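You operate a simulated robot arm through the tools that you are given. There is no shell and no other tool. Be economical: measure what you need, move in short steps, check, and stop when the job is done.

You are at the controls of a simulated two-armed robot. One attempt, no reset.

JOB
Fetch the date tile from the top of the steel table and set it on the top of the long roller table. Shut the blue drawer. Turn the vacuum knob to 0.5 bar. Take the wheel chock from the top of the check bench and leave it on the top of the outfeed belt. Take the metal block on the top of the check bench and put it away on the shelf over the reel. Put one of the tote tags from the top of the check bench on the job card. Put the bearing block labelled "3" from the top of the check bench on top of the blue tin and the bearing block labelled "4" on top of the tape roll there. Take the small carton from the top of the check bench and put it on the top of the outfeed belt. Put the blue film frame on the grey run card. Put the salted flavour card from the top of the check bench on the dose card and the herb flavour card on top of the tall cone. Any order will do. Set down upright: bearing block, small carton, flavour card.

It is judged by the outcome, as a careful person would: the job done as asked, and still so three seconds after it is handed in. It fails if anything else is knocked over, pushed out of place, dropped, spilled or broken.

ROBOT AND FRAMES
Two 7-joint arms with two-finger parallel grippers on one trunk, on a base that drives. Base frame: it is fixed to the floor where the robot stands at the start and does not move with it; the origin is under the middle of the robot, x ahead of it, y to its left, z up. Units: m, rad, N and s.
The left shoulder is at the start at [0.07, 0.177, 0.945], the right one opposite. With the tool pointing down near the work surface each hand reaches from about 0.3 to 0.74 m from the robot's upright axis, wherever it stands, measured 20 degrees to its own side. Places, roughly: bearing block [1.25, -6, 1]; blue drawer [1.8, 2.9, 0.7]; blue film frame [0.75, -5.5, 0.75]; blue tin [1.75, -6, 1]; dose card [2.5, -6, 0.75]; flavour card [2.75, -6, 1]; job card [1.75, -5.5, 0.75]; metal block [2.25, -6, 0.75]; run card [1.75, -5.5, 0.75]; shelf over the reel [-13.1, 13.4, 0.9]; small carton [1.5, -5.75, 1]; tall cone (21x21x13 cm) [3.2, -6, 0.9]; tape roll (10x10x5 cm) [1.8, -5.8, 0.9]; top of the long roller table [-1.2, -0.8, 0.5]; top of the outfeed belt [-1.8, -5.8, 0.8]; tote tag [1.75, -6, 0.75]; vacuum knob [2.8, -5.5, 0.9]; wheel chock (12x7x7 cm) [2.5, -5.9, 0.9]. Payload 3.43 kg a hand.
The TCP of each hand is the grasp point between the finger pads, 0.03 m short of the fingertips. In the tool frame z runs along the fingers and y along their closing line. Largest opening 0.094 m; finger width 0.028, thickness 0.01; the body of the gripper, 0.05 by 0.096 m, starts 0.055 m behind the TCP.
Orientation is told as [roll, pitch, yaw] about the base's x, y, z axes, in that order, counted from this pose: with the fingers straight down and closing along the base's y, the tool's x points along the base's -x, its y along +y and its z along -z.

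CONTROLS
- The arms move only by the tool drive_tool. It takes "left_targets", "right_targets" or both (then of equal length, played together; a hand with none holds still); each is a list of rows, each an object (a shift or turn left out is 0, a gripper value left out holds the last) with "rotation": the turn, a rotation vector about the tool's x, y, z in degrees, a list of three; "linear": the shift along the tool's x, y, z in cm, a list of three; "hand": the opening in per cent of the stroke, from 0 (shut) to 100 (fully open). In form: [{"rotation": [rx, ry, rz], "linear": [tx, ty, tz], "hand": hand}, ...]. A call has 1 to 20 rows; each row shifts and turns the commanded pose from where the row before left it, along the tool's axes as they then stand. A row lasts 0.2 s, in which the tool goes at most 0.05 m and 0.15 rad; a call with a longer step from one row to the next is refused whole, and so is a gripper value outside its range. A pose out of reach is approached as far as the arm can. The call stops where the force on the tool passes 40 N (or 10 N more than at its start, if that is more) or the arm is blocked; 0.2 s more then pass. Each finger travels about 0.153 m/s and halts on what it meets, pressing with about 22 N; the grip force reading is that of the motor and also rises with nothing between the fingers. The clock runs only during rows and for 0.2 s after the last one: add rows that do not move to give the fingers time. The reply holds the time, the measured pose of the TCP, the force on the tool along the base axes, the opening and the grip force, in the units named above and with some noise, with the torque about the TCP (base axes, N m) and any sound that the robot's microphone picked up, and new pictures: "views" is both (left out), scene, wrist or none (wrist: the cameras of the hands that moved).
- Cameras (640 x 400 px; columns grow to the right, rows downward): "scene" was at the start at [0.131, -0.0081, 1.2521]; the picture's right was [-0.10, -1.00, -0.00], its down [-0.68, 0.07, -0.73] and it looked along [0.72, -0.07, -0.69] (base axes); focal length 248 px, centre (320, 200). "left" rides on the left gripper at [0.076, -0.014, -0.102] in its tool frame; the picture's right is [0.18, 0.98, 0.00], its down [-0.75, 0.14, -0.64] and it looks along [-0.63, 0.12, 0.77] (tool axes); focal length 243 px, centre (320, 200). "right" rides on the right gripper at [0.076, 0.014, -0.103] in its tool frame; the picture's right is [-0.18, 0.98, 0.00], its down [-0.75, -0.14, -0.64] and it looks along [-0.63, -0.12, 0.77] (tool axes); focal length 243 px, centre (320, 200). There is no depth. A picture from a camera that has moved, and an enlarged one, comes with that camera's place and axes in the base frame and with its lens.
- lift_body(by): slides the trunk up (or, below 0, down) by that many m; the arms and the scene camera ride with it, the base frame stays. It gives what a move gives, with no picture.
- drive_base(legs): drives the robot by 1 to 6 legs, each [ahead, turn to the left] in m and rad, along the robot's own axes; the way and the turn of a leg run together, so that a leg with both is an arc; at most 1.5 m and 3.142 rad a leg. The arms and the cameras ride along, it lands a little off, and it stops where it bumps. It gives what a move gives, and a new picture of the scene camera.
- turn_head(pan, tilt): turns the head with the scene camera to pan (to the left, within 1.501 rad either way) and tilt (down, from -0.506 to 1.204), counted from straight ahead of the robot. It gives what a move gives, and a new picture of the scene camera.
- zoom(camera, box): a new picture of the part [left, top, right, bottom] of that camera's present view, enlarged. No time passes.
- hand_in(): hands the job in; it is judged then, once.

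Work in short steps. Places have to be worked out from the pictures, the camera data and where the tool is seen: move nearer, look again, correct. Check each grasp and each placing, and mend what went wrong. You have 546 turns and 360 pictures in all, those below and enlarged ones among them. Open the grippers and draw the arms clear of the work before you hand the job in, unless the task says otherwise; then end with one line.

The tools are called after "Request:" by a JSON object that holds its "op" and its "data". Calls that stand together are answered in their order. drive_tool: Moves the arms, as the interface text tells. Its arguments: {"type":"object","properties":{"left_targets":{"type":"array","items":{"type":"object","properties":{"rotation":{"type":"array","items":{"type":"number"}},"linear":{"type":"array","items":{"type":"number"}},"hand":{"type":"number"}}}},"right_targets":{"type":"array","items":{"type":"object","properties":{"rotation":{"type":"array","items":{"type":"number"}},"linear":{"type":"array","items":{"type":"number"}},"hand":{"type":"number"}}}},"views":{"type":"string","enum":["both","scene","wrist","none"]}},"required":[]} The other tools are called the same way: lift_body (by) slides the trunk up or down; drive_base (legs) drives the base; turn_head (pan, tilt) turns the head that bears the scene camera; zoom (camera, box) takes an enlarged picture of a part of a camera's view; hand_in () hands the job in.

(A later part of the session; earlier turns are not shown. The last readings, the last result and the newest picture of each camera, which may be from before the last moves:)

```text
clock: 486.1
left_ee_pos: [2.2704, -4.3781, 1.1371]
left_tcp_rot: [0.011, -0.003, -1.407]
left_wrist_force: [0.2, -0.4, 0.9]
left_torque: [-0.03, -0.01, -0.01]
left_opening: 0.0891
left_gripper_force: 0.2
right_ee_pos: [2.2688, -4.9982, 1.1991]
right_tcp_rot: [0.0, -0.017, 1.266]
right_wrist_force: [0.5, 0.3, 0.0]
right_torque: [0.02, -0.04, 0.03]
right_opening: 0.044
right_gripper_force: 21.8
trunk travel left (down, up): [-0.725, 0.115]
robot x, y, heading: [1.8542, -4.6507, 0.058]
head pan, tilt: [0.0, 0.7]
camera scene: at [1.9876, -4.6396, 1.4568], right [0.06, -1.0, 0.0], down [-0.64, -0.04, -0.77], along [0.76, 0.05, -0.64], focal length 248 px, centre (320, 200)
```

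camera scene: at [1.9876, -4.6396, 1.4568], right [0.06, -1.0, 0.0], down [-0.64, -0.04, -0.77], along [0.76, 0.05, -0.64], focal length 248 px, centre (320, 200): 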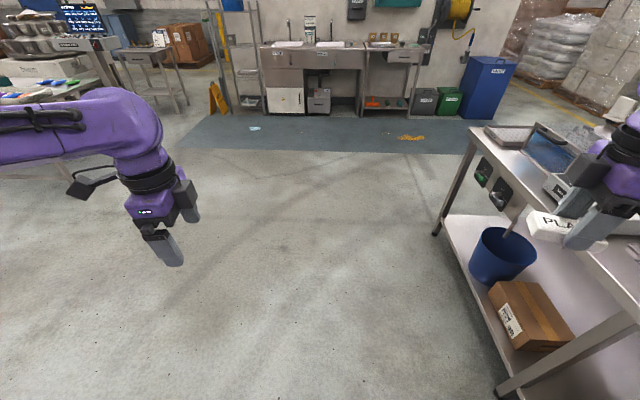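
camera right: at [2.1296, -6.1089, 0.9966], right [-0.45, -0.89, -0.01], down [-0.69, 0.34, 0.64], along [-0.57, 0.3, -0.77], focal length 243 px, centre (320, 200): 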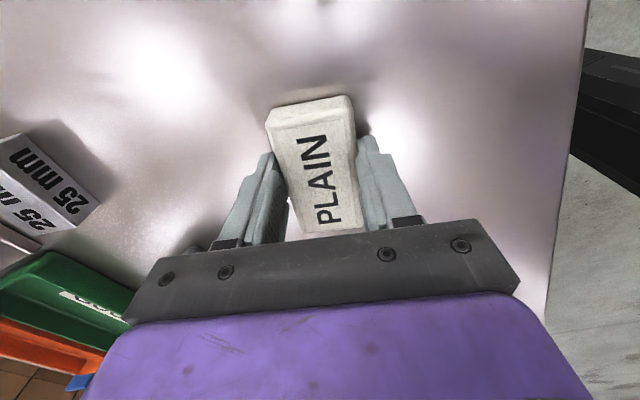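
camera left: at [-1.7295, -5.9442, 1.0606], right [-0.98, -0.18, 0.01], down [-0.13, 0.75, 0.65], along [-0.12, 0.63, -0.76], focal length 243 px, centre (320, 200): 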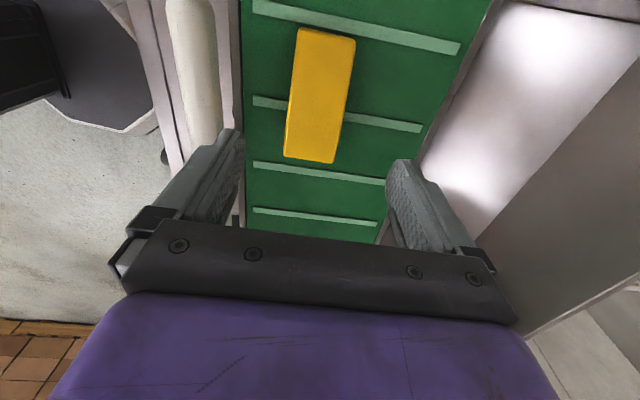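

Turn to the bench and step in.

Request:
{"op": "drive_base", "data": {"legs": [[0, -1.63], [0.38, 0]]}}

Request:
{"op": "turn_head", "data": {"pan": 0, "tilt": 0.85}}

```text
clock: 492.5
left_ee_pos: [2.0754, -5.4626, 1.1358]
left_tcp_rot: [0.013, -0.003, -3.071]
left_wrist_force: [0.7, -0.4, 0.1]
left_torque: [0.01, 0.01, -0.01]
left_opening: 0.0892
left_gripper_force: 0.1
right_ee_pos: [1.4571, -5.4037, 1.2002]
right_tcp_rot: [-0.003, -0.017, -0.397]
right_wrist_force: [-0.2, 0.0, 0.4]
right_torque: [0.01, -0.03, 0.0]
right_opening: 0.0437
right_gripper_force: 21.8
trunk travel left (down, up): [-0.725, 0.115]
robot x, y, heading: [1.8442, -5.0216, -1.599]
head pan, tilt: [0.0, 0.7]
camera scene: at [1.8394, -5.1579, 1.4569], right [-1.0, 0.03, 0.0], down [0.02, 0.64, -0.77], along [-0.02, -0.76, -0.64], focal length 248 px, centre (320, 200)
```

scene: 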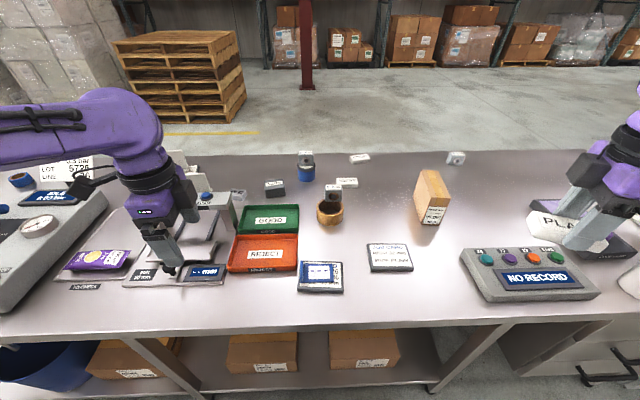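

```text
clock: 493.2
left_ee_pos: [2.0753, -5.4631, 1.1367]
left_tcp_rot: [0.01, -0.002, -3.07]
left_wrist_force: [-0.1, 0.8, 0.4]
left_torque: [0.02, 0.03, 0.02]
left_opening: 0.0894
left_gripper_force: 0.1
right_ee_pos: [1.4587, -5.406, 1.1996]
right_tcp_rot: [-0.002, -0.019, -0.397]
right_wrist_force: [0.8, 0.5, -0.5]
right_torque: [0.03, -0.01, 0.0]
right_opening: 0.044
right_gripper_force: 21.9
trunk travel left (down, up): [-0.725, 0.115]
robot x, y, heading: [1.8442, -5.0261, -1.6]
head pan, tilt: [0.0, 0.85]
camera scene: at [1.8396, -5.1527, 1.4445], right [-1.0, 0.03, 0.0], down [0.02, 0.75, -0.66], along [-0.02, -0.66, -0.75], focal length 248 px, centre (320, 200)
```

scene: 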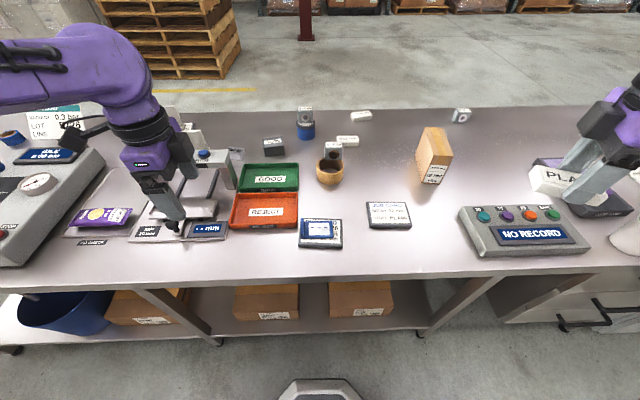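

Job card at (1.625, -5.591). I straighten the tag, move over the card and lower.

Request:
{"op": "drive_tool", "data": {"right_targets": [{"rotation": [0, 0, -7.6]}, {"rotation": [0, 0, -7.6]}, {"rotation": [0, 0, -7.6]}, {"linear": [-2.8, -3.1, 0]}, {"linear": [-2.8, -3.1, 0]}, {"linear": [-2.8, -3.1, 0]}, {"linear": [-2.8, -3.1, 0]}, {"linear": [-2.8, -3.1, 0]}, {"linear": [-2.7, -3, 0]}, {"linear": [0, 0, 4.5]}, {"linear": [0, 0, 4.5]}, {"linear": [0, 0, 4.5]}, {"linear": [0, 0, 4.5]}, {"linear": [0, 0, 4.5]}, {}], "views": "both"}}

```text
clock: 496.4
left_ee_pos: [2.0761, -5.4612, 1.1358]
left_tcp_rot: [0.011, -0.004, -3.07]
left_wrist_force: [-0.3, -0.4, 0.9]
left_torque: [0.01, -0.03, -0.02]
left_opening: 0.0892
left_gripper_force: 0.0
right_ee_pos: [1.6306, -5.5927, 0.9777]
right_tcp_rot: [-0.009, -0.014, 0.002]
right_wrist_force: [-0.6, 0.2, -0.4]
right_torque: [-0.01, 0.0, 0.0]
right_opening: 0.0437
right_gripper_force: 21.9
trunk travel left (down, up): [-0.725, 0.115]
robot x, y, heading: [1.8479, -5.0214, -1.602]
head pan, tilt: [0.0, 0.85]
camera scene: at [1.84, -5.1514, 1.4446], right [-1.0, 0.03, 0.0], down [0.02, 0.75, -0.66], along [-0.02, -0.66, -0.75], focal length 248 px, centre (320, 200)
camera right: at [1.5535, -5.5777, 1.0788], right [0.18, 0.98, -0.01], down [0.74, -0.13, 0.66], along [0.64, -0.12, -0.76], focal length 243 px, centre (320, 200)
```

scene: 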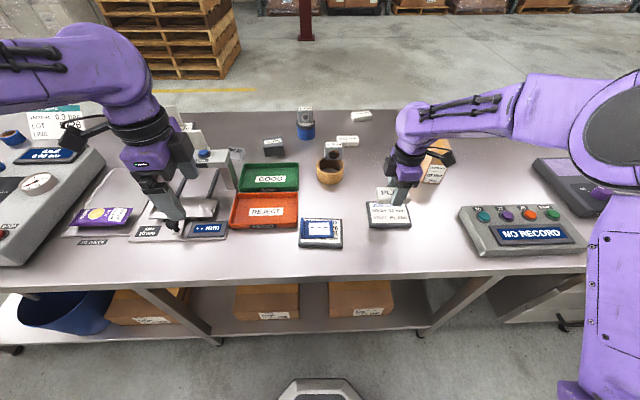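
right: 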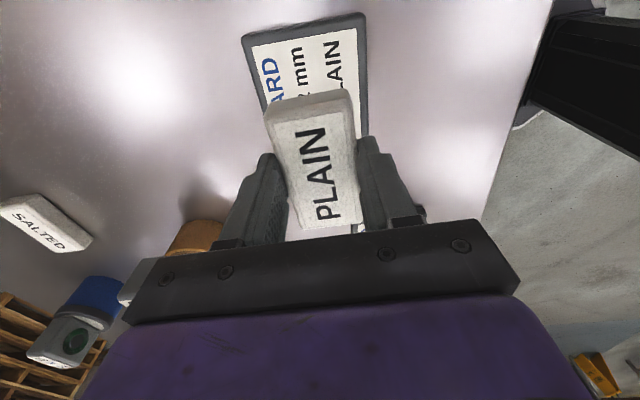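

Aligned above the job card. Lower to contact (≈ 0.909).

Request:
{"op": "drive_tool", "data": {"right_targets": [{"linear": [0.3, 0, 4]}, {"linear": [0, 0, 1.5]}, {"linear": [0, 0, 0.6]}, {"linear": [0, 0, 0.4]}, {"linear": [0, 0, 0.3]}, {"linear": [0, 0, 0.3]}, {}], "views": "none"}}

```text
clock: 498.0
left_ee_pos: [2.0767, -5.4608, 1.1367]
left_tcp_rot: [0.011, -0.004, -3.07]
left_wrist_force: [0.3, 0.0, -1.1]
left_torque: [-0.03, 0.02, 0.0]
left_opening: 0.0894
left_gripper_force: 0.1
right_ee_pos: [1.627, -5.5942, 0.9096]
right_tcp_rot: [-0.015, -0.016, 0.002]
right_wrist_force: [-3.3, -4.9, 17.1]
right_torque: [-0.03, 0.09, 0.04]
right_opening: 0.0439
right_gripper_force: 21.5
trunk travel left (down, up): [-0.725, 0.115]
robot x, y, heading: [1.8499, -5.0218, -1.6]
head pan, tilt: [0.0, 0.85]
```

Contact. Ease, open, rise.

Request:
{"op": "drive_tool", "data": {"right_targets": [{"linear": [0, 0, -0.2]}, {}, {"hand": 60}, {}, {"hand": 80}, {}, {"linear": [0, 0, -3]}, {"linear": [0, 0, -4]}, {"linear": [0, 0, -4]}, {"linear": [0, 0, -4]}], "views": "wrist"}}

```text
clock: 500.2
left_ee_pos: [2.0751, -5.4611, 1.1362]
left_tcp_rot: [0.011, -0.004, -3.07]
left_wrist_force: [-0.8, 0.1, -0.2]
left_torque: [0.01, 0.01, 0.04]
left_opening: 0.0894
left_gripper_force: 0.0
right_ee_pos: [1.6239, -5.5884, 1.0602]
right_tcp_rot: [-0.008, -0.016, 0.003]
right_wrist_force: [-0.2, -0.3, 0.7]
right_torque: [-0.04, 0.01, -0.02]
right_opening: 0.0751
right_gripper_force: 0.0
trunk travel left (down, up): [-0.725, 0.115]
robot x, y, heading: [1.8425, -5.0258, -1.599]
head pan, tilt: [0.0, 0.85]
camera right: at [1.5463, -5.5736, 1.1607], right [0.18, 0.98, -0.01], down [0.74, -0.13, 0.65], along [0.64, -0.12, -0.76], focal length 243 px, centre (320, 200)
```

right: 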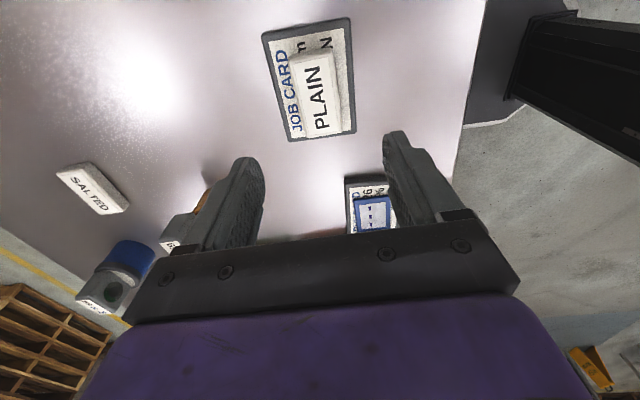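

Tag is on the job card. Now the carton: zoom to see its shape.

Request:
{"op": "zoom", "data": {"camera": "scene", "box": [370, 100, 498, 210]}}

```text
3.64 times, centred on (434, 155) of scene
camera zoom: at [1.8399, -5.1508, 1.4446], right [-1.0, 0.03, 0.0], down [0.02, 0.75, -0.66], along [-0.02, -0.66, -0.75], focal length 903 px, centre (-94, 364)
```

zoom: 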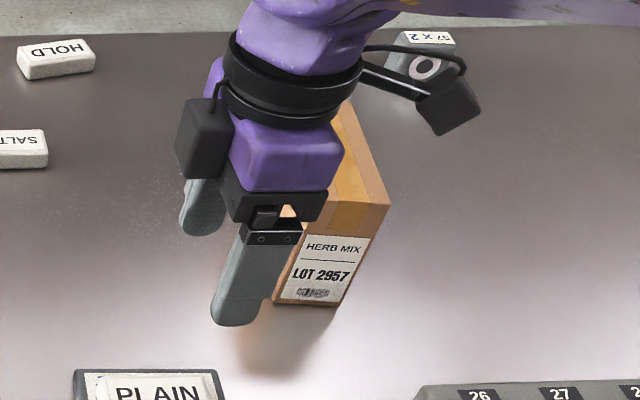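

Carton: front face at y ≈ -5.73, x 1.426–1.482, top z ≈ 0.976. I return the right hand to natural yaw, and reposition the robot to x ≈ 1.6, closer to the bench.

Request:
{"op": "drive_tool", "data": {"right_targets": [{"linear": [0, 0, -4.5]}, {"linear": [0, 0, -4.5]}, {"linear": [0, 0, -4.5]}, {"rotation": [0, 0, 8]}, {"rotation": [0, 0, 8]}, {"rotation": [0, 0, 8]}, {"rotation": [0, 0, 8]}, {"rotation": [0, 0, 8]}, {"rotation": [0, 0, 8]}, {"rotation": [0, 0, 8]}, {"rotation": [0, 0, 8]}, {"rotation": [0, 0, 8]}, {"rotation": [0, 0, 8]}, {"rotation": [0, 0, 8], "hand": 100}], "views": "none"}}

Request:
{"op": "drive_base", "data": {"legs": [[-0.25, 0], [0, -1.54], [0.24, 0], [0, 1.57], [0.35, 0]]}}

```text
clock: 503.2
left_ee_pos: [2.0762, -5.4623, 1.1356]
left_tcp_rot: [0.01, -0.004, -3.07]
left_wrist_force: [-0.4, -0.1, 0.0]
left_torque: [0.01, 0.01, 0.05]
left_opening: 0.0893
left_gripper_force: 0.0
right_ee_pos: [1.6215, -5.5907, 1.1957]
right_tcp_rot: [0.015, -0.009, -1.538]
right_wrist_force: [0.4, 0.0, -0.4]
right_torque: [-0.02, -0.01, -0.02]
right_opening: 0.0942
right_gripper_force: 0.1
trunk travel left (down, up): [-0.725, 0.115]
robot x, y, heading: [1.8421, -5.0252, -1.596]
head pan, tilt: [0.0, 0.85]
```

```text
clock: 516.0
left_ee_pos: [1.8801, -5.5343, 1.1378]
left_tcp_rot: [0.011, -0.005, -3.015]
left_wrist_force: [-0.2, 0.7, 0.1]
left_torque: [0.02, -0.01, 0.04]
left_opening: 0.0892
left_gripper_force: 0.0
right_ee_pos: [1.434, -5.6847, 1.196]
right_tcp_rot: [0.016, -0.01, -1.479]
right_wrist_force: [0.8, 0.1, 1.3]
right_torque: [0.02, -0.01, 0.04]
right_opening: 0.094
right_gripper_force: 0.0
trunk travel left (down, up): [-0.725, 0.115]
robot x, y, heading: [1.6269, -5.1073, -1.542]
head pan, tilt: [0.0, 0.85]
camera scene: at [1.6274, -5.2355, 1.4446], right [-1.0, -0.03, 0.0], down [-0.02, 0.75, -0.66], along [0.02, -0.66, -0.75], focal length 248 px, centre (320, 200)
```

scene: 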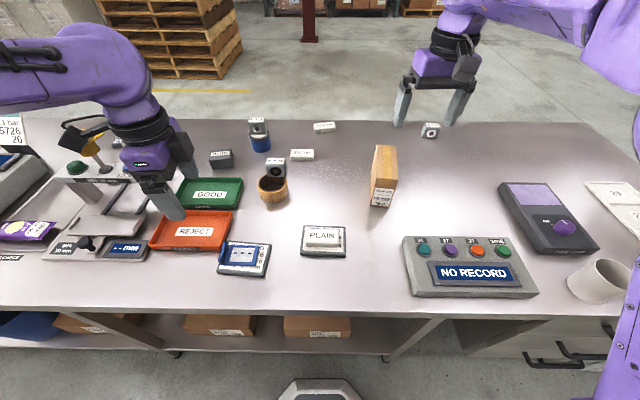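

Now move the right hand over the carton and check with the wrist camera.

Request:
{"op": "drive_tool", "data": {"right_targets": [{"linear": [-3, 1, 0], "rotation": [0.9, 0.6, 0]}, {"linear": [-3, 0.8, 0]}, {"linear": [0, 0, 4]}], "views": "wrist"}}

```text
clock: 516.8
left_ee_pos: [1.8786, -5.5332, 1.1361]
left_tcp_rot: [0.013, -0.002, -3.016]
left_wrist_force: [-0.2, 0.7, -0.3]
left_torque: [-0.03, 0.02, -0.02]
left_opening: 0.0889
left_gripper_force: 0.0
right_ee_pos: [1.4493, -5.7444, 1.1558]
right_tcp_rot: [0.001, -0.001, -1.479]
right_wrist_force: [-0.4, 0.9, 0.6]
right_torque: [0.02, 0.0, 0.01]
right_opening: 0.0939
right_gripper_force: 0.0
trunk travel left (down, up): [-0.725, 0.115]
robot x, y, heading: [1.6255, -5.1093, -1.546]
head pan, tilt: [0.0, 0.85]
camera right: at [1.4581, -5.6675, 1.2586], right [1.0, -0.09, 0.0], down [-0.07, -0.76, 0.64], along [-0.06, -0.64, -0.77], focal length 243 px, centre (320, 200)
```

right: 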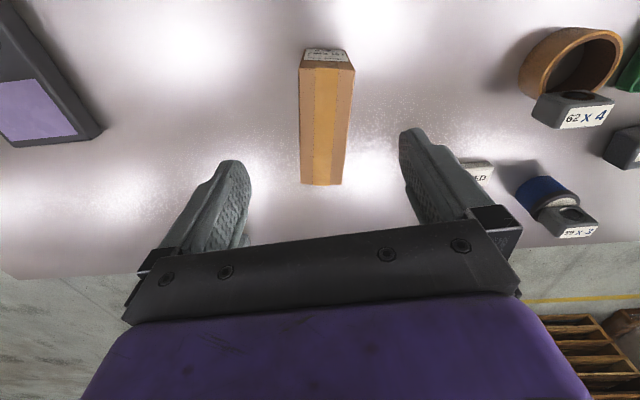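

Carton top spans y -5.724…-5.873, axis turned by -0.12. I rotate +12°, go to (1.451, -5.79) and lower to z ≈ 0.935.

Request:
{"op": "drive_tool", "data": {"right_targets": [{"rotation": [0, 0, 6]}, {"rotation": [0, 0, 6]}, {"linear": [-2.2, 0.3, 3]}, {"linear": [-2.2, 0.3, 3]}, {"linear": [0, 0, 4]}, {"linear": [0, 0, 4]}, {}], "views": "wrist"}}

```text
clock: 518.4
left_ee_pos: [1.8791, -5.5345, 1.1373]
left_tcp_rot: [0.01, -0.006, -3.015]
left_wrist_force: [0.0, 0.0, 0.5]
left_torque: [0.0, 0.0, 0.03]
left_opening: 0.0894
left_gripper_force: 0.0
right_ee_pos: [1.4547, -5.7861, 1.0131]
right_tcp_rot: [-0.001, -0.001, -1.691]
right_wrist_force: [-0.6, 0.2, 0.0]
right_torque: [0.03, -0.03, 0.04]
right_opening: 0.0937
right_gripper_force: 0.0
trunk travel left (down, up): [-0.725, 0.115]
robot x, y, heading: [1.6254, -5.1082, -1.544]
head pan, tilt: [0.0, 0.85]
camera right: at [1.4785, -5.7135, 1.1152], right [0.95, -0.3, 0.0], down [-0.23, -0.73, 0.64], along [-0.19, -0.61, -0.77], focal length 243 px, centre (320, 200)
```

right: 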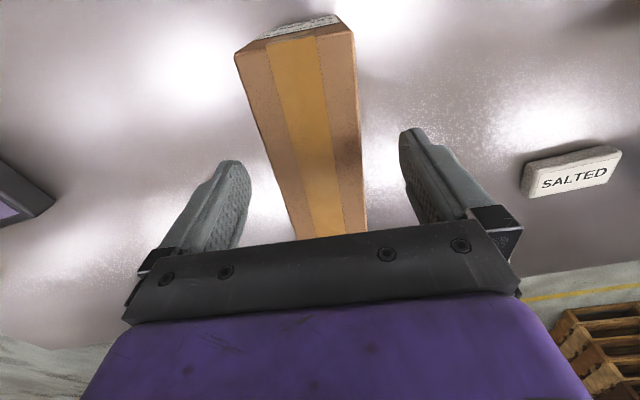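

Well centred and aligned. Lower and grip.

Request:
{"op": "drive_tool", "data": {"right_targets": [{"linear": [0, 0, 4]}, {"linear": [0, 0, 3.5]}, {}, {"hand": 0}, {}, {}, {}], "views": "wrist"}}

```text
clock: 520.0
left_ee_pos: [1.8793, -5.5345, 1.1372]
left_tcp_rot: [0.014, -0.003, -3.016]
left_wrist_force: [-0.3, 0.1, -0.5]
left_torque: [-0.03, -0.03, 0.01]
left_opening: 0.0895
left_gripper_force: 0.1
right_ee_pos: [1.4556, -5.7878, 0.9411]
right_tcp_rot: [-0.001, 0.0, -1.69]
right_wrist_force: [-0.9, 2.6, 1.5]
right_torque: [-0.38, -0.03, -0.05]
right_opening: 0.0644
right_gripper_force: 22.4
trunk travel left (down, up): [-0.725, 0.115]
robot x, y, heading: [1.6269, -5.1063, -1.54]
head pan, tilt: [0.0, 0.85]
camera right: at [1.4782, -5.7152, 1.044], right [0.95, -0.3, 0.0], down [-0.23, -0.73, 0.64], along [-0.19, -0.61, -0.77], focal length 243 px, centre (320, 200)
```

right: 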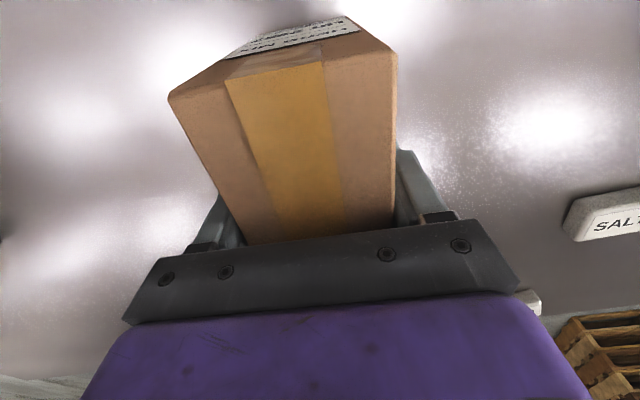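

Carton gripped. Lift it high and drive back to the outfeed belt.

Request:
{"op": "drive_tool", "data": {"right_targets": [{"linear": [0, 0, -3]}, {"linear": [0, 0, -4.5]}, {"linear": [0, 0, -4.5]}, {"linear": [0, 0, -4.5]}, {"linear": [0, 0, -4.5]}, {"linear": [0, 0, -4.5]}, {"linear": [3, 0, 0]}, {"linear": [4, -1, 0]}, {"linear": [4, -2, 0]}], "views": "wrist"}}

Request:
{"op": "drive_base", "data": {"legs": [[-0.4, 0], [0, -1.6], [1.2, 0], [1.15, 0], [0, 1.57], [0.95, 0]]}}

```text
clock: 522.0
left_ee_pos: [1.8788, -5.5334, 1.1371]
left_tcp_rot: [0.008, -0.004, -3.015]
left_wrist_force: [-0.2, 0.2, -0.1]
left_torque: [-0.03, 0.0, 0.03]
left_opening: 0.0893
left_gripper_force: 0.0
right_ee_pos: [1.4374, -5.7564, 1.2001]
right_tcp_rot: [0.001, 0.002, -1.693]
right_wrist_force: [0.0, 0.5, -4.4]
right_torque: [0.01, -0.01, 0.05]
right_opening: 0.0645
right_gripper_force: 22.3
right hand out of reach, approached as far as the arm can: row 5, 6, 7, 8, 9
trunk travel left (down, up): [-0.725, 0.115]
robot x, y, heading: [1.6249, -5.109, -1.55]
head pan, tilt: [0.0, 0.85]
camera right: at [1.4606, -5.6836, 1.3024], right [0.95, -0.3, 0.0], down [-0.23, -0.73, 0.64], along [-0.19, -0.61, -0.77], focal length 243 px, centre (320, 200)
```

right: 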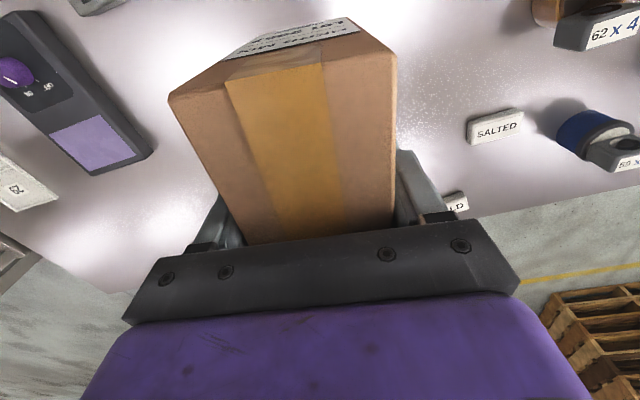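

```text
clock: 547.7
left_ee_pos: [-0.4856, -6.1124, 1.1366]
left_tcp_rot: [0.011, -0.003, -3.045]
left_wrist_force: [-0.2, 0.4, 0.5]
left_torque: [-0.02, 0.0, -0.03]
left_opening: 0.0896
left_gripper_force: 0.0
right_ee_pos: [-0.9328, -6.3225, 1.2012]
right_tcp_rot: [0.0, 0.001, -1.717]
right_wrist_force: [0.0, -0.3, -4.9]
right_torque: [0.05, 0.0, -0.02]
right_opening: 0.0642
right_gripper_force: 22.0
trunk travel left (down, up): [-0.725, 0.115]
robot x, y, heading: [-0.7278, -5.6791, -1.573]
head pan, tilt: [0.0, 0.85]
camera scene: at [-0.73, -5.8076, 1.4445], right [-1.0, 0.0, 0.0], down [0.0, 0.75, -0.66], along [0.0, -0.66, -0.75], focal length 248 px, centre (320, 200)
```

scene: 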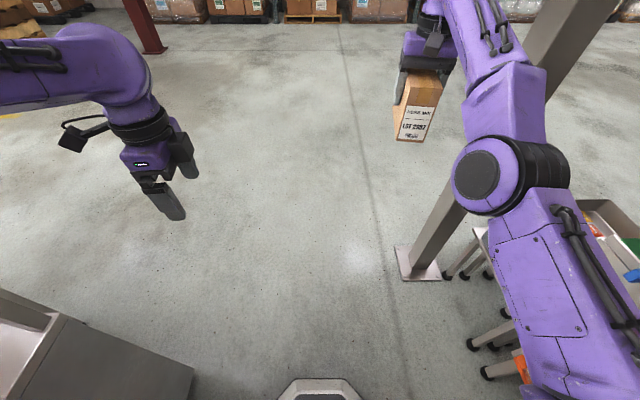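

I go 0.12 m further, turn to face the belt.

Request:
{"op": "drive_base", "data": {"legs": [[0.13, 0], [0, -1.57]]}}

```text
clock: 552.9
left_ee_pos: [-1.1707, -6.0338, 1.136]
left_tcp_rot: [0.009, -0.005, 1.63]
left_wrist_force: [-0.4, 0.2, 1.2]
left_torque: [0.0, 0.01, 0.02]
left_opening: 0.0893
left_gripper_force: 0.0
right_ee_pos: [-1.3643, -5.5779, 1.1991]
right_tcp_rot: [-0.001, 0.002, 2.957]
right_wrist_force: [-0.2, 0.6, -4.0]
right_torque: [0.01, -0.06, -0.01]
right_opening: 0.0644
right_gripper_force: 21.4
trunk travel left (down, up): [-0.725, 0.115]
robot x, y, heading: [-0.7258, -5.81, 3.105]
head pan, tilt: [0.0, 0.85]
camera scene: at [-0.8592, -5.8035, 1.4444], right [0.04, 1.0, 0.0], down [0.75, -0.03, -0.66], along [-0.66, 0.03, -0.75], focal length 248 px, centre (320, 200)
```

scene: 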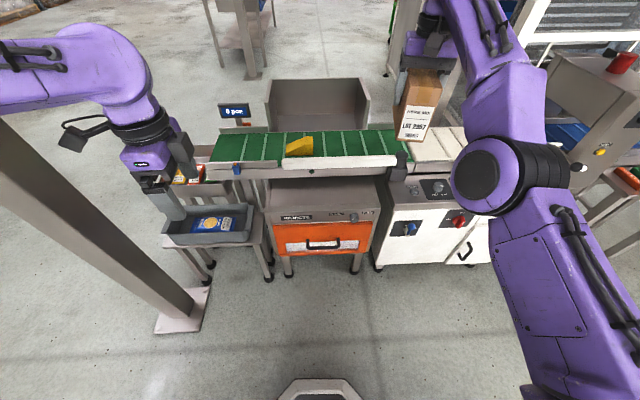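

I step 0.3 m toward the belt.

Request:
{"op": "drive_base", "data": {"legs": [[0.3, 0]]}}

```text
clock: 554.9
left_ee_pos: [-1.4669, -6.0197, 1.1355]
left_tcp_rot: [0.012, -0.002, 1.626]
left_wrist_force: [-0.7, -0.1, -0.4]
left_torque: [-0.07, -0.01, 0.0]
left_opening: 0.0893
left_gripper_force: 0.0
right_ee_pos: [-1.6586, -5.5646, 1.2007]
right_tcp_rot: [0.0, -0.001, 2.952]
right_wrist_force: [0.8, -0.9, -4.3]
right_torque: [-0.03, -0.03, 0.01]
right_opening: 0.0643
right_gripper_force: 22.4
trunk travel left (down, up): [-0.725, 0.115]
robot x, y, heading: [-1.0238, -5.7957, 3.099]
head pan, tilt: [0.0, 0.85]
camera scene: at [-1.1537, -5.7906, 1.4446], right [0.04, 1.0, 0.0], down [0.75, -0.03, -0.66], along [-0.66, 0.03, -0.75], focal length 248 px, centre (320, 200)
```

scene: 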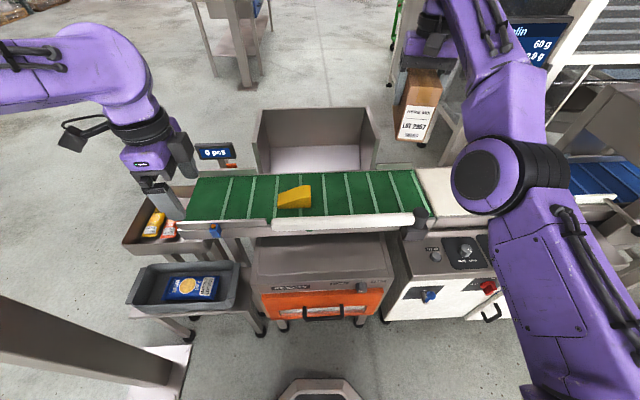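

Belt centre is about x = -1.81 (top 0.752). I move 0.1 m closer, then lower the carton and extend.

Request:
{"op": "drive_base", "data": {"legs": [[0.1, 0]]}}

Request:
{"op": "drive_tool", "data": {"right_targets": [{"linear": [0, 0, 4]}, {"linear": [0, 0, 4]}, {"linear": [0, 0, 4]}, {"linear": [0, 0, 4]}, {"linear": [0, 0, 4]}, {}], "views": "both"}}

```text
clock: 556.0
left_ee_pos: [-1.5592, -6.0169, 1.1391]
left_tcp_rot: [0.017, -0.003, 1.628]
left_wrist_force: [0.4, 0.2, -0.2]
left_torque: [0.0, 0.06, -0.01]
left_opening: 0.0893
left_gripper_force: 0.1
right_ee_pos: [-1.7504, -5.5613, 1.2041]
right_tcp_rot: [0.003, -0.004, 2.954]
right_wrist_force: [1.2, 0.1, -3.4]
right_torque: [0.01, 0.01, 0.0]
right_opening: 0.0644
right_gripper_force: 21.7
trunk travel left (down, up): [-0.725, 0.115]
robot x, y, heading: [-1.1207, -5.7903, 3.101]
head pan, tilt: [0.0, 0.85]
camera scene: at [-1.2444, -5.7871, 1.4454], right [0.04, 1.0, 0.0], down [0.75, -0.03, -0.66], along [-0.66, 0.03, -0.75], focal length 248 px, centre (320, 200)
```

scene: 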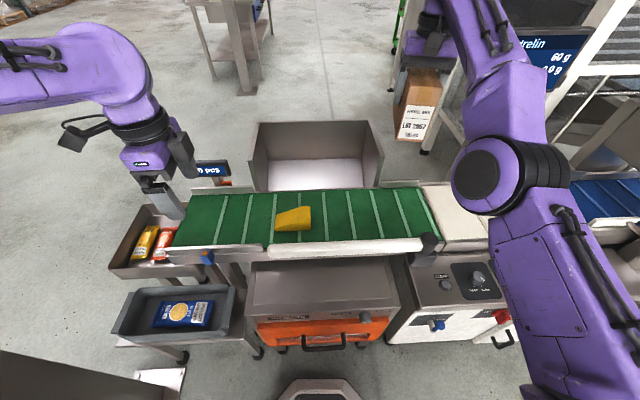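

```text
clock: 557.4
left_ee_pos: [-1.5653, -6.017, 1.1366]
left_tcp_rot: [0.009, -0.004, 1.629]
left_wrist_force: [0.1, -0.1, 0.5]
left_torque: [-0.02, 0.03, -0.02]
left_opening: 0.0894
left_gripper_force: 0.0
right_ee_pos: [-1.8047, -5.5579, 1.013]
right_tcp_rot: [0.001, 0.004, 2.952]
right_wrist_force: [-0.3, 0.4, -4.4]
right_torque: [-0.02, -0.07, -0.02]
right_opening: 0.0643
right_gripper_force: 22.6
right hand out of reach, approached as far as the arm can: row 1, 2, 3, 4, 5
trunk travel left (down, up): [-0.725, 0.115]
robot x, y, heading: [-1.1247, -5.7935, 3.098]
head pan, tilt: [0.0, 0.85]
camera scene: at [-1.2532, -5.7868, 1.4444], right [0.04, 1.0, 0.0], down [0.75, -0.03, -0.66], along [-0.66, 0.03, -0.75], focal length 248 px, centre (320, 200)
camera right: at [-1.7327, -5.5879, 1.1146], right [-0.36, -0.93, 0.0], down [-0.72, 0.28, 0.64], along [-0.6, 0.23, -0.77], focal length 243 px, centre (320, 200)
```

scene: 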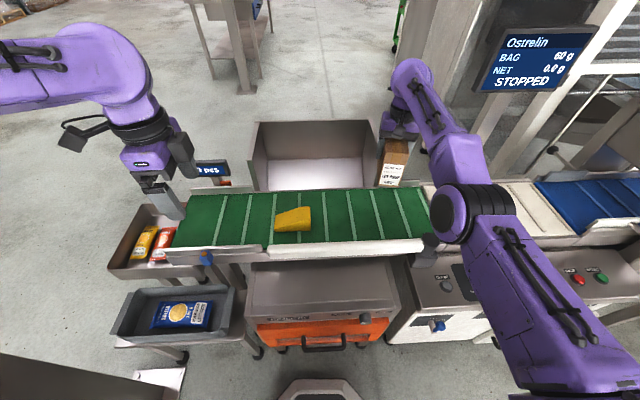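
right: 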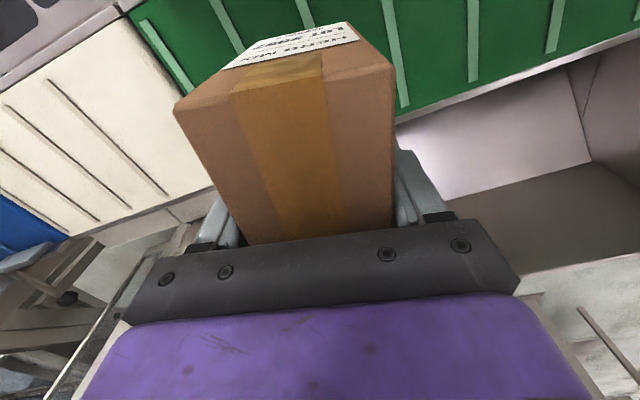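

Carton is over the belt. I straighten it (tool z -11°), pull back slightly and lower to z ≈ 0.88.

Request:
{"op": "drive_tool", "data": {"right_targets": [{"rotation": [0, 0, -5.5], "linear": [0.5, 0, 3]}, {"rotation": [0, 0, -5.4], "linear": [0.5, 0, 3]}, {"linear": [0, 0, 3]}, {"linear": [0, 0, 3]}, {"linear": [0, 0, 1]}, {}], "views": "both"}}

```text
clock: 558.8
left_ee_pos: [-1.5656, -6.017, 1.1361]
left_tcp_rot: [0.011, -0.004, 1.63]
left_wrist_force: [0.1, -0.9, 0.6]
left_torque: [0.03, 0.01, 0.0]
left_opening: 0.0894
left_gripper_force: 0.0
right_ee_pos: [-1.8048, -5.5639, 0.8802]
right_tcp_rot: [0.0, 0.001, -3.138]
right_wrist_force: [0.2, -0.1, -3.2]
right_torque: [0.0, -0.09, -0.03]
right_opening: 0.0643
right_gripper_force: 21.9
right hand out of reach, approached as far as the arm can: row 1, 2
trunk travel left (down, up): [-0.725, 0.115]
robot x, y, heading: [-1.1216, -5.7919, 3.103]
head pan, tilt: [0.0, 0.85]
camera scene: at [-1.2533, -5.7865, 1.4444], right [0.04, 1.0, 0.0], down [0.75, -0.03, -0.66], along [-0.66, 0.03, -0.75], focal length 248 px, centre (320, 200)
camera right: at [-1.7287, -5.5789, 0.9826], right [-0.18, -0.98, 0.0], down [-0.75, 0.14, 0.64], along [-0.63, 0.12, -0.77], focal length 243 px, centre (320, 200)
```

scene: 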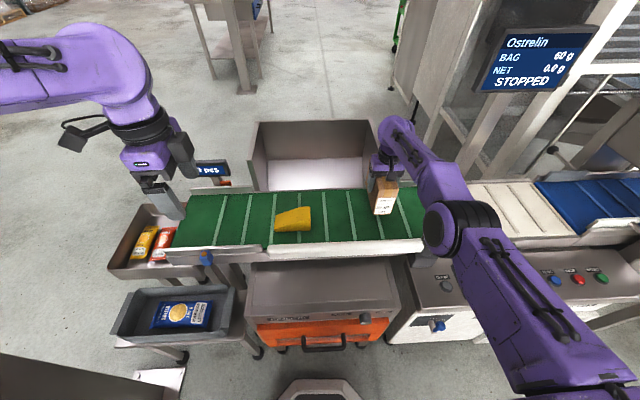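
right: 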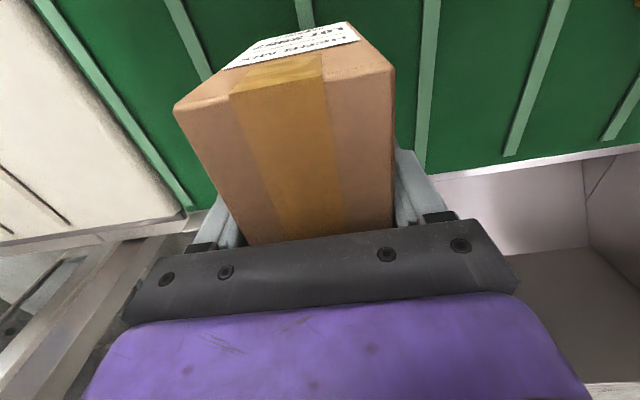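

Cleats are raised at y ≈ -5.566 and -5.657; to stand flat the carton should go between them at y ≈ -5.612. I shift 4.8 cm and lower.

Request:
{"op": "drive_tool", "data": {"right_targets": [{"linear": [0.6, 2.4, 0]}, {"linear": [0.6, 2.4, 0]}, {"linear": [0, 0, 1.5]}, {}], "views": "wrist"}}

```text
clock: 559.8
left_ee_pos: [-1.5652, -6.0176, 1.137]
left_tcp_rot: [0.011, -0.003, 1.629]
left_wrist_force: [-1.0, 0.0, -0.7]
left_torque: [0.01, 0.04, -0.01]
left_opening: 0.0894
left_gripper_force: 0.0
right_ee_pos: [-1.7946, -5.6144, 0.8668]
right_tcp_rot: [0.001, 0.002, -3.142]
right_wrist_force: [0.2, 1.1, -4.3]
right_torque: [-0.01, -0.04, -0.02]
right_opening: 0.0641
right_gripper_force: 21.9
trunk travel left (down, up): [-0.725, 0.115]
robot x, y, heading: [-1.1231, -5.7918, 3.102]
head pan, tilt: [0.0, 0.85]
camera right: at [-1.7184, -5.6284, 0.969], right [-0.18, -0.98, 0.0], down [-0.75, 0.14, 0.64], along [-0.63, 0.12, -0.77], focal length 243 px, centre (320, 200)
```

right: 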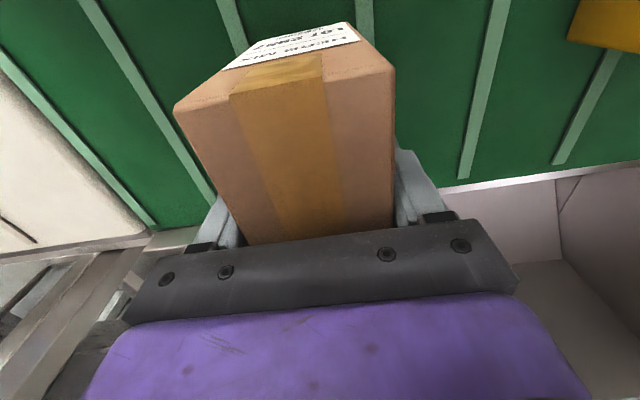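

Between cleats (-5.559 and -5.658). Lower to contact.

Request:
{"op": "drive_tool", "data": {"right_targets": [{"linear": [0, -0.5, 1]}, {"linear": [0, 0, 0.8]}, {"linear": [0, 0, 0.5]}, {"linear": [0, 0, 0.5]}, {"linear": [0, 0, 0.4]}, {"linear": [0, 0, 0.4]}, {"linear": [0, 0, 0.4]}, {}], "views": "wrist"}}

```text
clock: 561.6
left_ee_pos: [-1.5629, -6.0171, 1.1379]
left_tcp_rot: [0.015, -0.003, 1.628]
left_wrist_force: [-0.5, 0.5, -0.4]
left_torque: [0.01, -0.01, -0.01]
left_opening: 0.0888
left_gripper_force: 0.0
right_ee_pos: [-1.792, -5.607, 0.8287]
right_tcp_rot: [0.001, -0.004, -3.141]
right_wrist_force: [-3.2, 1.6, 18.8]
right_torque: [-0.03, -0.14, 0.0]
right_opening: 0.0647
right_gripper_force: 22.3
trunk travel left (down, up): [-0.725, 0.115]
robot x, y, heading: [-1.119, -5.7929, 3.099]
head pan, tilt: [0.0, 0.85]
camera right: at [-1.7152, -5.6227, 0.932], right [-0.18, -0.98, 0.0], down [-0.75, 0.14, 0.65], along [-0.64, 0.12, -0.76], focal length 243 px, centre (320, 200)
```

right: 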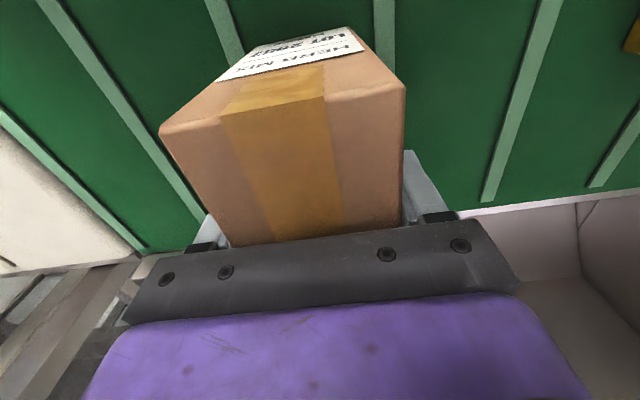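

Resting flat. Ease, open, rise.

Request:
{"op": "drive_tool", "data": {"right_targets": [{"linear": [0, 0, -0.2]}, {}, {"hand": 80}, {}, {"hand": 92}, {}, {"linear": [0, 0, -3]}, {"linear": [0, 0, -4]}, {"linear": [0, 0, -4]}, {"linear": [0, 0, -4]}, {"linear": [0, 0, -4]}], "views": "both"}}

```text
clock: 564.0
left_ee_pos: [-1.5633, -6.0162, 1.1372]
left_tcp_rot: [0.012, -0.003, 1.628]
left_wrist_force: [0.1, 0.8, -0.5]
left_torque: [-0.01, 0.0, -0.03]
left_opening: 0.0892
left_gripper_force: 0.0
right_ee_pos: [-1.8019, -5.6104, 1.0185]
right_tcp_rot: [0.001, -0.001, -3.139]
right_wrist_force: [-0.1, 0.2, 0.5]
right_torque: [-0.02, -0.01, 0.0]
right_opening: 0.0864
right_gripper_force: 0.0
right hand out of reach, approached as far as the arm can: row 7, 8
trunk travel left (down, up): [-0.725, 0.115]
robot x, y, heading: [-1.1231, -5.7924, 3.1]
head pan, tilt: [0.0, 0.85]
camera scene: at [-1.2515, -5.7872, 1.4445], right [0.04, 1.0, 0.0], down [0.75, -0.03, -0.66], along [-0.66, 0.03, -0.75], focal length 248 px, centre (320, 200)
camera right: at [-1.7244, -5.6256, 1.1201], right [-0.18, -0.98, 0.0], down [-0.75, 0.14, 0.64], along [-0.63, 0.12, -0.77], focal length 243 px, centre (320, 200)
```

scene: 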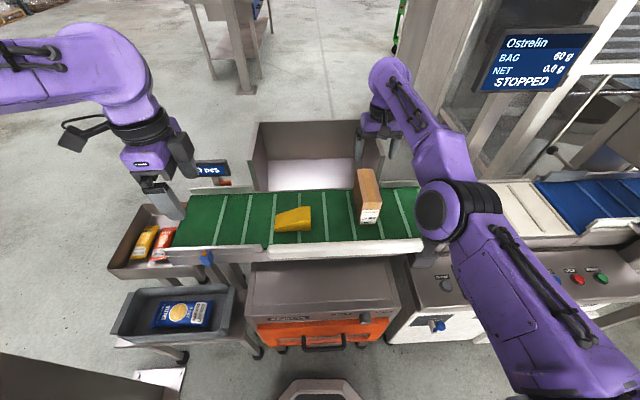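
right: 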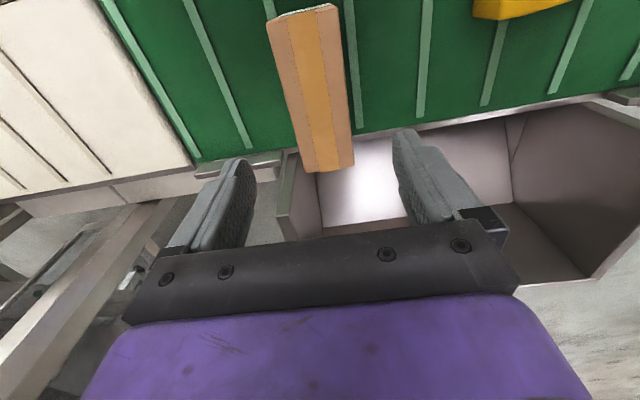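

Carton stands on the outfeed belt. I retract the right hand and drive back around to the rear of the bench for the metal block.

Request:
{"op": "drive_tool", "data": {"right_targets": [{"linear": [2, 0, -4]}, {"linear": [2, 0, -4]}, {"linear": [4, 0, -2.5]}, {"linear": [4.5, 0, 0]}, {"linear": [4.5, 0, 0]}, {"linear": [4.5, 0, 0]}, {"linear": [4.5, 0, 0]}], "views": "none"}}

Request:
{"op": "drive_base", "data": {"legs": [[-0.4, 0], [0, 1.6], [1.0, 0], [0, 1.57], [1.4, 0], [1.3, 0]]}}

```text
clock: 565.6
left_ee_pos: [-1.5638, -6.0183, 1.1371]
left_tcp_rot: [0.012, -0.003, 1.629]
left_wrist_force: [0.5, 0.1, 0.0]
left_torque: [-0.01, -0.01, 0.0]
left_opening: 0.0897
left_gripper_force: 0.0
right_ee_pos: [-1.7611, -5.6341, 1.1737]
right_tcp_rot: [0.0, -0.001, -3.138]
right_wrist_force: [0.1, -0.3, 0.4]
right_torque: [-0.01, 0.01, 0.0]
right_opening: 0.0864
right_gripper_force: 0.1
right hand out of reach, approached as far as the arm can: row 1, 2, 3, 4, 5, 6, 7
trunk travel left (down, up): [-0.725, 0.115]
robot x, y, heading: [-1.1209, -5.7881, 3.104]
head pan, tilt: [0.0, 0.85]
```

```text
clock: 593.0
left_ee_pos: [2.3113, -6.6009, 1.136]
left_tcp_rot: [0.013, -0.003, -1.463]
left_wrist_force: [0.0, -0.2, -0.4]
left_torque: [-0.05, -0.01, -0.01]
left_opening: 0.0895
left_gripper_force: 0.1
right_ee_pos: [2.5266, -6.9744, 1.1729]
right_tcp_rot: [0.001, -0.001, 0.051]
right_wrist_force: [-0.2, 0.1, -0.7]
right_torque: [-0.01, 0.02, 0.01]
right_opening: 0.0866
right_gripper_force: 0.1
trunk travel left (down, up): [-0.725, 0.115]
robot x, y, heading: [1.8807, -6.8463, 0.005]
head pan, tilt: [0.0, 0.85]
camera scene: at [2.0071, -6.8457, 1.4445], right [0.01, -1.0, 0.0], down [-0.75, 0.0, -0.66], along [0.66, 0.0, -0.75], focal length 248 px, centre (320, 200)
```

scene: 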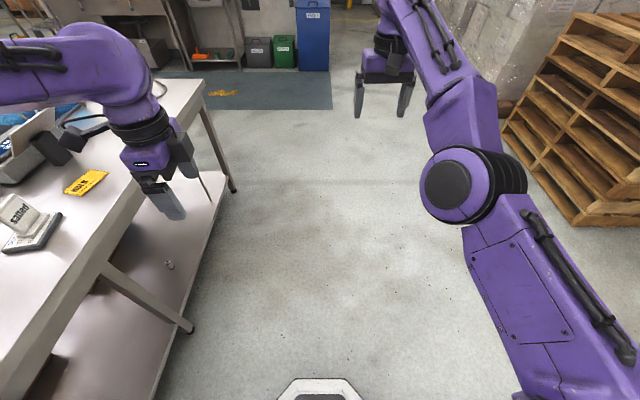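

I face the bench and step in.

Request:
{"op": "drive_base", "data": {"legs": [[0, 1.57], [0.36, 0]]}}

```text
clock: 599.2
left_ee_pos: [1.6396, -6.0546, 1.1362]
left_tcp_rot: [0.014, -0.003, 0.094]
left_wrist_force: [-0.9, -0.3, 0.4]
left_torque: [0.0, -0.01, -0.03]
left_opening: 0.0894
left_gripper_force: 0.0
right_ee_pos: [2.018, -5.8442, 1.1727]
right_tcp_rot: [0.001, 0.001, 1.61]
right_wrist_force: [0.0, 0.6, 0.9]
right_torque: [-0.03, 0.01, 0.0]
right_opening: 0.0862
right_gripper_force: 0.0
trunk travel left (down, up): [-0.725, 0.115]
robot x, y, heading: [1.8776, -6.4899, 1.569]
head pan, tilt: [0.0, 0.85]
camera scene: at [1.8806, -6.36, 1.4446], right [1.0, -0.01, 0.0], down [0.0, -0.75, -0.66], along [0.0, 0.66, -0.75], focal length 248 px, centre (320, 200)
```

scene: 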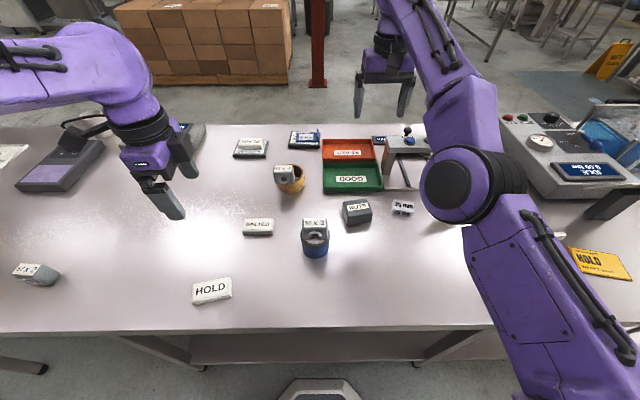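

Zoom on the metal block.

Request:
{"op": "zoom", "data": {"camera": "scene", "box": [330, 170, 442, 250]}}

```text
5.00 times, centred on (386, 210) of scene
camera zoom: at [1.8806, -6.36, 1.4446], right [1.0, -0.01, 0.0], down [0.0, -0.75, -0.66], along [0.0, 0.66, -0.75], focal length 1242 px, centre (-10, 150)
```

zoom: 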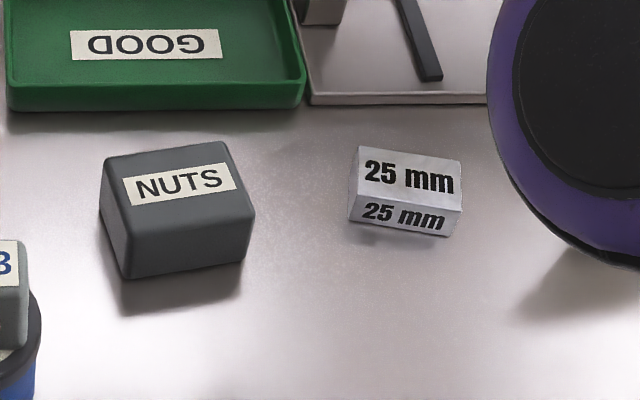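

The block is ≈ 6 × 3.6 cm, yaw -0.18, centre (2.128, -5.889). I go above it with near-natural yaw (closing along its length).

Request:
{"op": "drive_tool", "data": {"right_targets": [{"rotation": [0, 0, 6.3], "hand": 100}, {"rotation": [0, 0, 6.3]}, {"linear": [0.8, -3.9, 2]}, {"linear": [0.8, -3.9, 2]}, {"linear": [0.8, -3.9, 2]}, {}], "views": "wrist"}}

```text
clock: 600.6
left_ee_pos: [1.6406, -6.0541, 1.1362]
left_tcp_rot: [0.013, -0.004, 0.094]
left_wrist_force: [-0.5, 0.1, 0.0]
left_torque: [0.02, 0.02, 0.0]
left_opening: 0.0894
left_gripper_force: 0.1
right_ee_pos: [2.1138, -5.8224, 1.1396]
right_tcp_rot: [0.002, 0.002, 1.391]
right_wrist_force: [0.2, -0.4, 0.2]
right_torque: [-0.04, 0.01, -0.04]
right_opening: 0.094
right_gripper_force: 0.2
right hand out of reach, approached as far as the arm can: row 3, 4, 5
trunk travel left (down, up): [-0.725, 0.115]
robot x, y, heading: [1.8781, -6.484, 1.567]
head pan, tilt: [0.0, 0.85]
camera right: at [2.0868, -5.8956, 1.2422], right [-0.93, 0.36, 0.0], down [0.27, 0.72, 0.64], along [0.23, 0.6, -0.77], focal length 243 px, centre (320, 200)
```

right: 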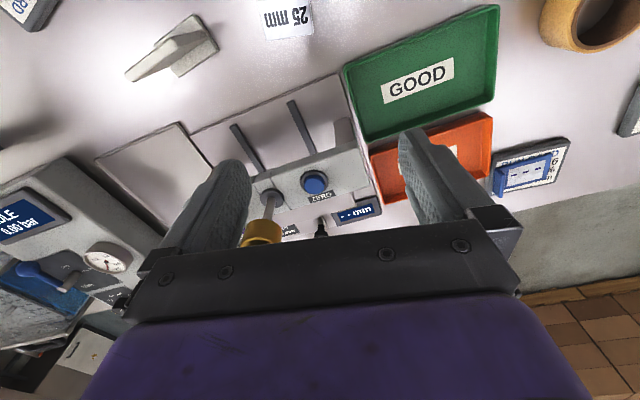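

The commanded pose was beyond reach in +y; I pull back and check.

Request:
{"op": "drive_tool", "data": {"right_targets": [{"linear": [4, 0, 0]}, {"linear": [4, 0, 0]}, {"linear": [2, 0, 0]}, {}], "views": "wrist"}}

```text
clock: 601.6
left_ee_pos: [1.6408, -6.0538, 1.1365]
left_tcp_rot: [0.011, -0.004, 0.095]
left_wrist_force: [0.2, -0.5, 0.4]
left_torque: [0.0, -0.01, -0.01]
left_opening: 0.0892
left_gripper_force: 0.1
right_ee_pos: [2.0964, -5.8309, 1.1643]
right_tcp_rot: [0.0, 0.003, 1.39]
right_wrist_force: [-0.4, -0.5, 1.3]
right_torque: [0.02, -0.02, 0.01]
right_opening: 0.0938
right_gripper_force: 0.1
right hand out of reach, approached as far as the arm can: row 1, 2, 3
trunk travel left (down, up): [-0.725, 0.115]
robot x, y, heading: [1.8804, -6.4863, 1.562]
head pan, tilt: [0.0, 0.85]
camera right: at [2.0681, -5.9042, 1.2664], right [-0.93, 0.36, 0.0], down [0.27, 0.72, 0.64], along [0.23, 0.6, -0.77], focal length 243 px, centre (320, 200)
```

right: 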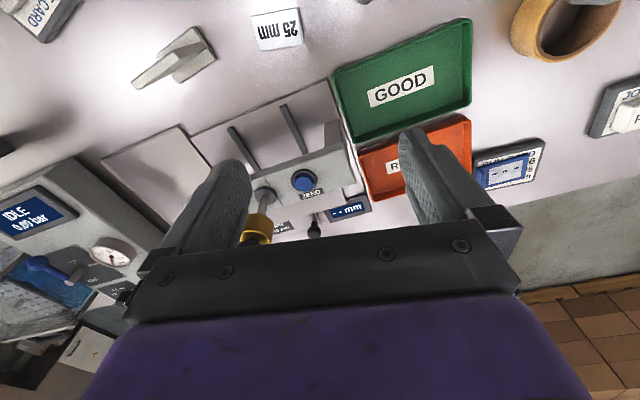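

The right arm seems caught at a joint limit when asked to retract. I bring the commanded pose forward again to where the hand is.

Request:
{"op": "drive_tool", "data": {"right_targets": [{"linear": [-4.5, 0, 0]}, {"linear": [-4.5, 0, 0]}, {"linear": [-4.5, 0, 0]}, {"linear": [-4.5, 0, 0]}, {"linear": [-4.5, 0, 0]}, {"linear": [-4.5, 0, 0]}, {}], "views": "scene"}}

```text
clock: 603.2
left_ee_pos: [1.6407, -6.0543, 1.137]
left_tcp_rot: [0.011, -0.003, 0.095]
left_wrist_force: [0.0, 0.0, -0.3]
left_torque: [-0.06, 0.01, -0.01]
left_opening: 0.089
left_gripper_force: 0.0
right_ee_pos: [2.1106, -5.8262, 1.1569]
right_tcp_rot: [0.0, -0.001, 1.388]
right_wrist_force: [1.7, 0.1, 1.2]
right_torque: [0.04, 0.02, 0.01]
right_opening: 0.0937
right_gripper_force: 0.0
right hand out of reach, approached as far as the arm can: row 1, 2, 3, 4, 5, 6
trunk travel left (down, up): [-0.725, 0.115]
robot x, y, heading: [1.881, -6.4891, 1.564]
head pan, tilt: [0.0, 0.85]
camera scene: at [1.8808, -6.3592, 1.4445], right [1.0, -0.01, 0.0], down [0.0, -0.75, -0.66], along [0.0, 0.66, -0.75], focal length 248 px, centre (320, 200)
```

scene: 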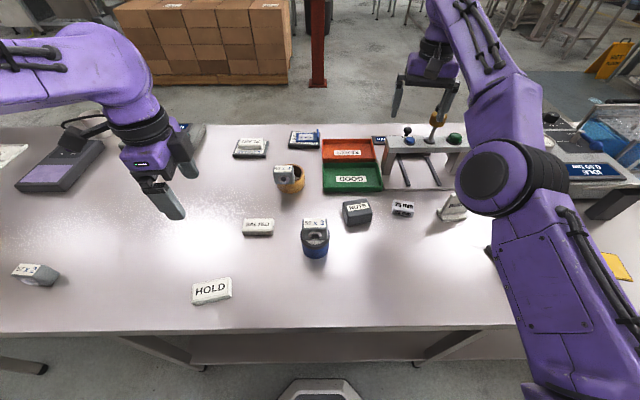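

I try raising the hand to free the joint limit.

Request:
{"op": "drive_tool", "data": {"right_targets": [{"linear": [0, 0, -4]}, {"linear": [0, 0, -4]}, {"linear": [0, 0, -4]}, {"linear": [0, 0, -4]}, {}], "views": "none"}}

Request:
{"op": "drive_tool", "data": {"right_targets": [{"linear": [0, -4, 0]}, {"linear": [0, -4, 0]}, {"linear": [0, -4, 0]}, {}], "views": "none"}}

```text
clock: 604.4
left_ee_pos: [1.6412, -6.0543, 1.1363]
left_tcp_rot: [0.012, -0.004, 0.095]
left_wrist_force: [-0.2, -0.4, 0.5]
left_torque: [-0.02, 0.02, 0.03]
left_opening: 0.0892
left_gripper_force: 0.0
right_ee_pos: [2.1432, -5.8665, 1.2457]
right_tcp_rot: [-0.001, 0.0, 1.389]
right_wrist_force: [-1.3, 0.5, 0.9]
right_torque: [0.01, 0.01, -0.03]
right_opening: 0.0937
right_gripper_force: 0.0
right hand out of reach, approached as far as the arm can: row 1, 2, 3, 4
trunk travel left (down, up): [-0.725, 0.115]
robot x, y, heading: [1.8794, -6.4882, 1.567]
head pan, tilt: [0.0, 0.85]
```

```text
clock: 605.4
left_ee_pos: [1.6412, -6.0547, 1.1367]
left_tcp_rot: [0.012, -0.003, 0.095]
left_wrist_force: [-1.2, -0.4, 0.3]
left_torque: [-0.01, -0.01, -0.02]
left_opening: 0.0896
left_gripper_force: 0.0
right_ee_pos: [2.2648, -5.8826, 1.2488]
right_tcp_rot: [-0.001, 0.002, 1.391]
right_wrist_force: [-0.6, -0.4, 0.7]
right_torque: [0.0, 0.0, -0.01]
right_opening: 0.0941
right_gripper_force: 0.1
right hand out of reach, approached as far as the arm can: row 2
trunk travel left (down, up): [-0.725, 0.115]
robot x, y, heading: [1.8785, -6.4905, 1.568]
head pan, tilt: [0.0, 0.85]
```

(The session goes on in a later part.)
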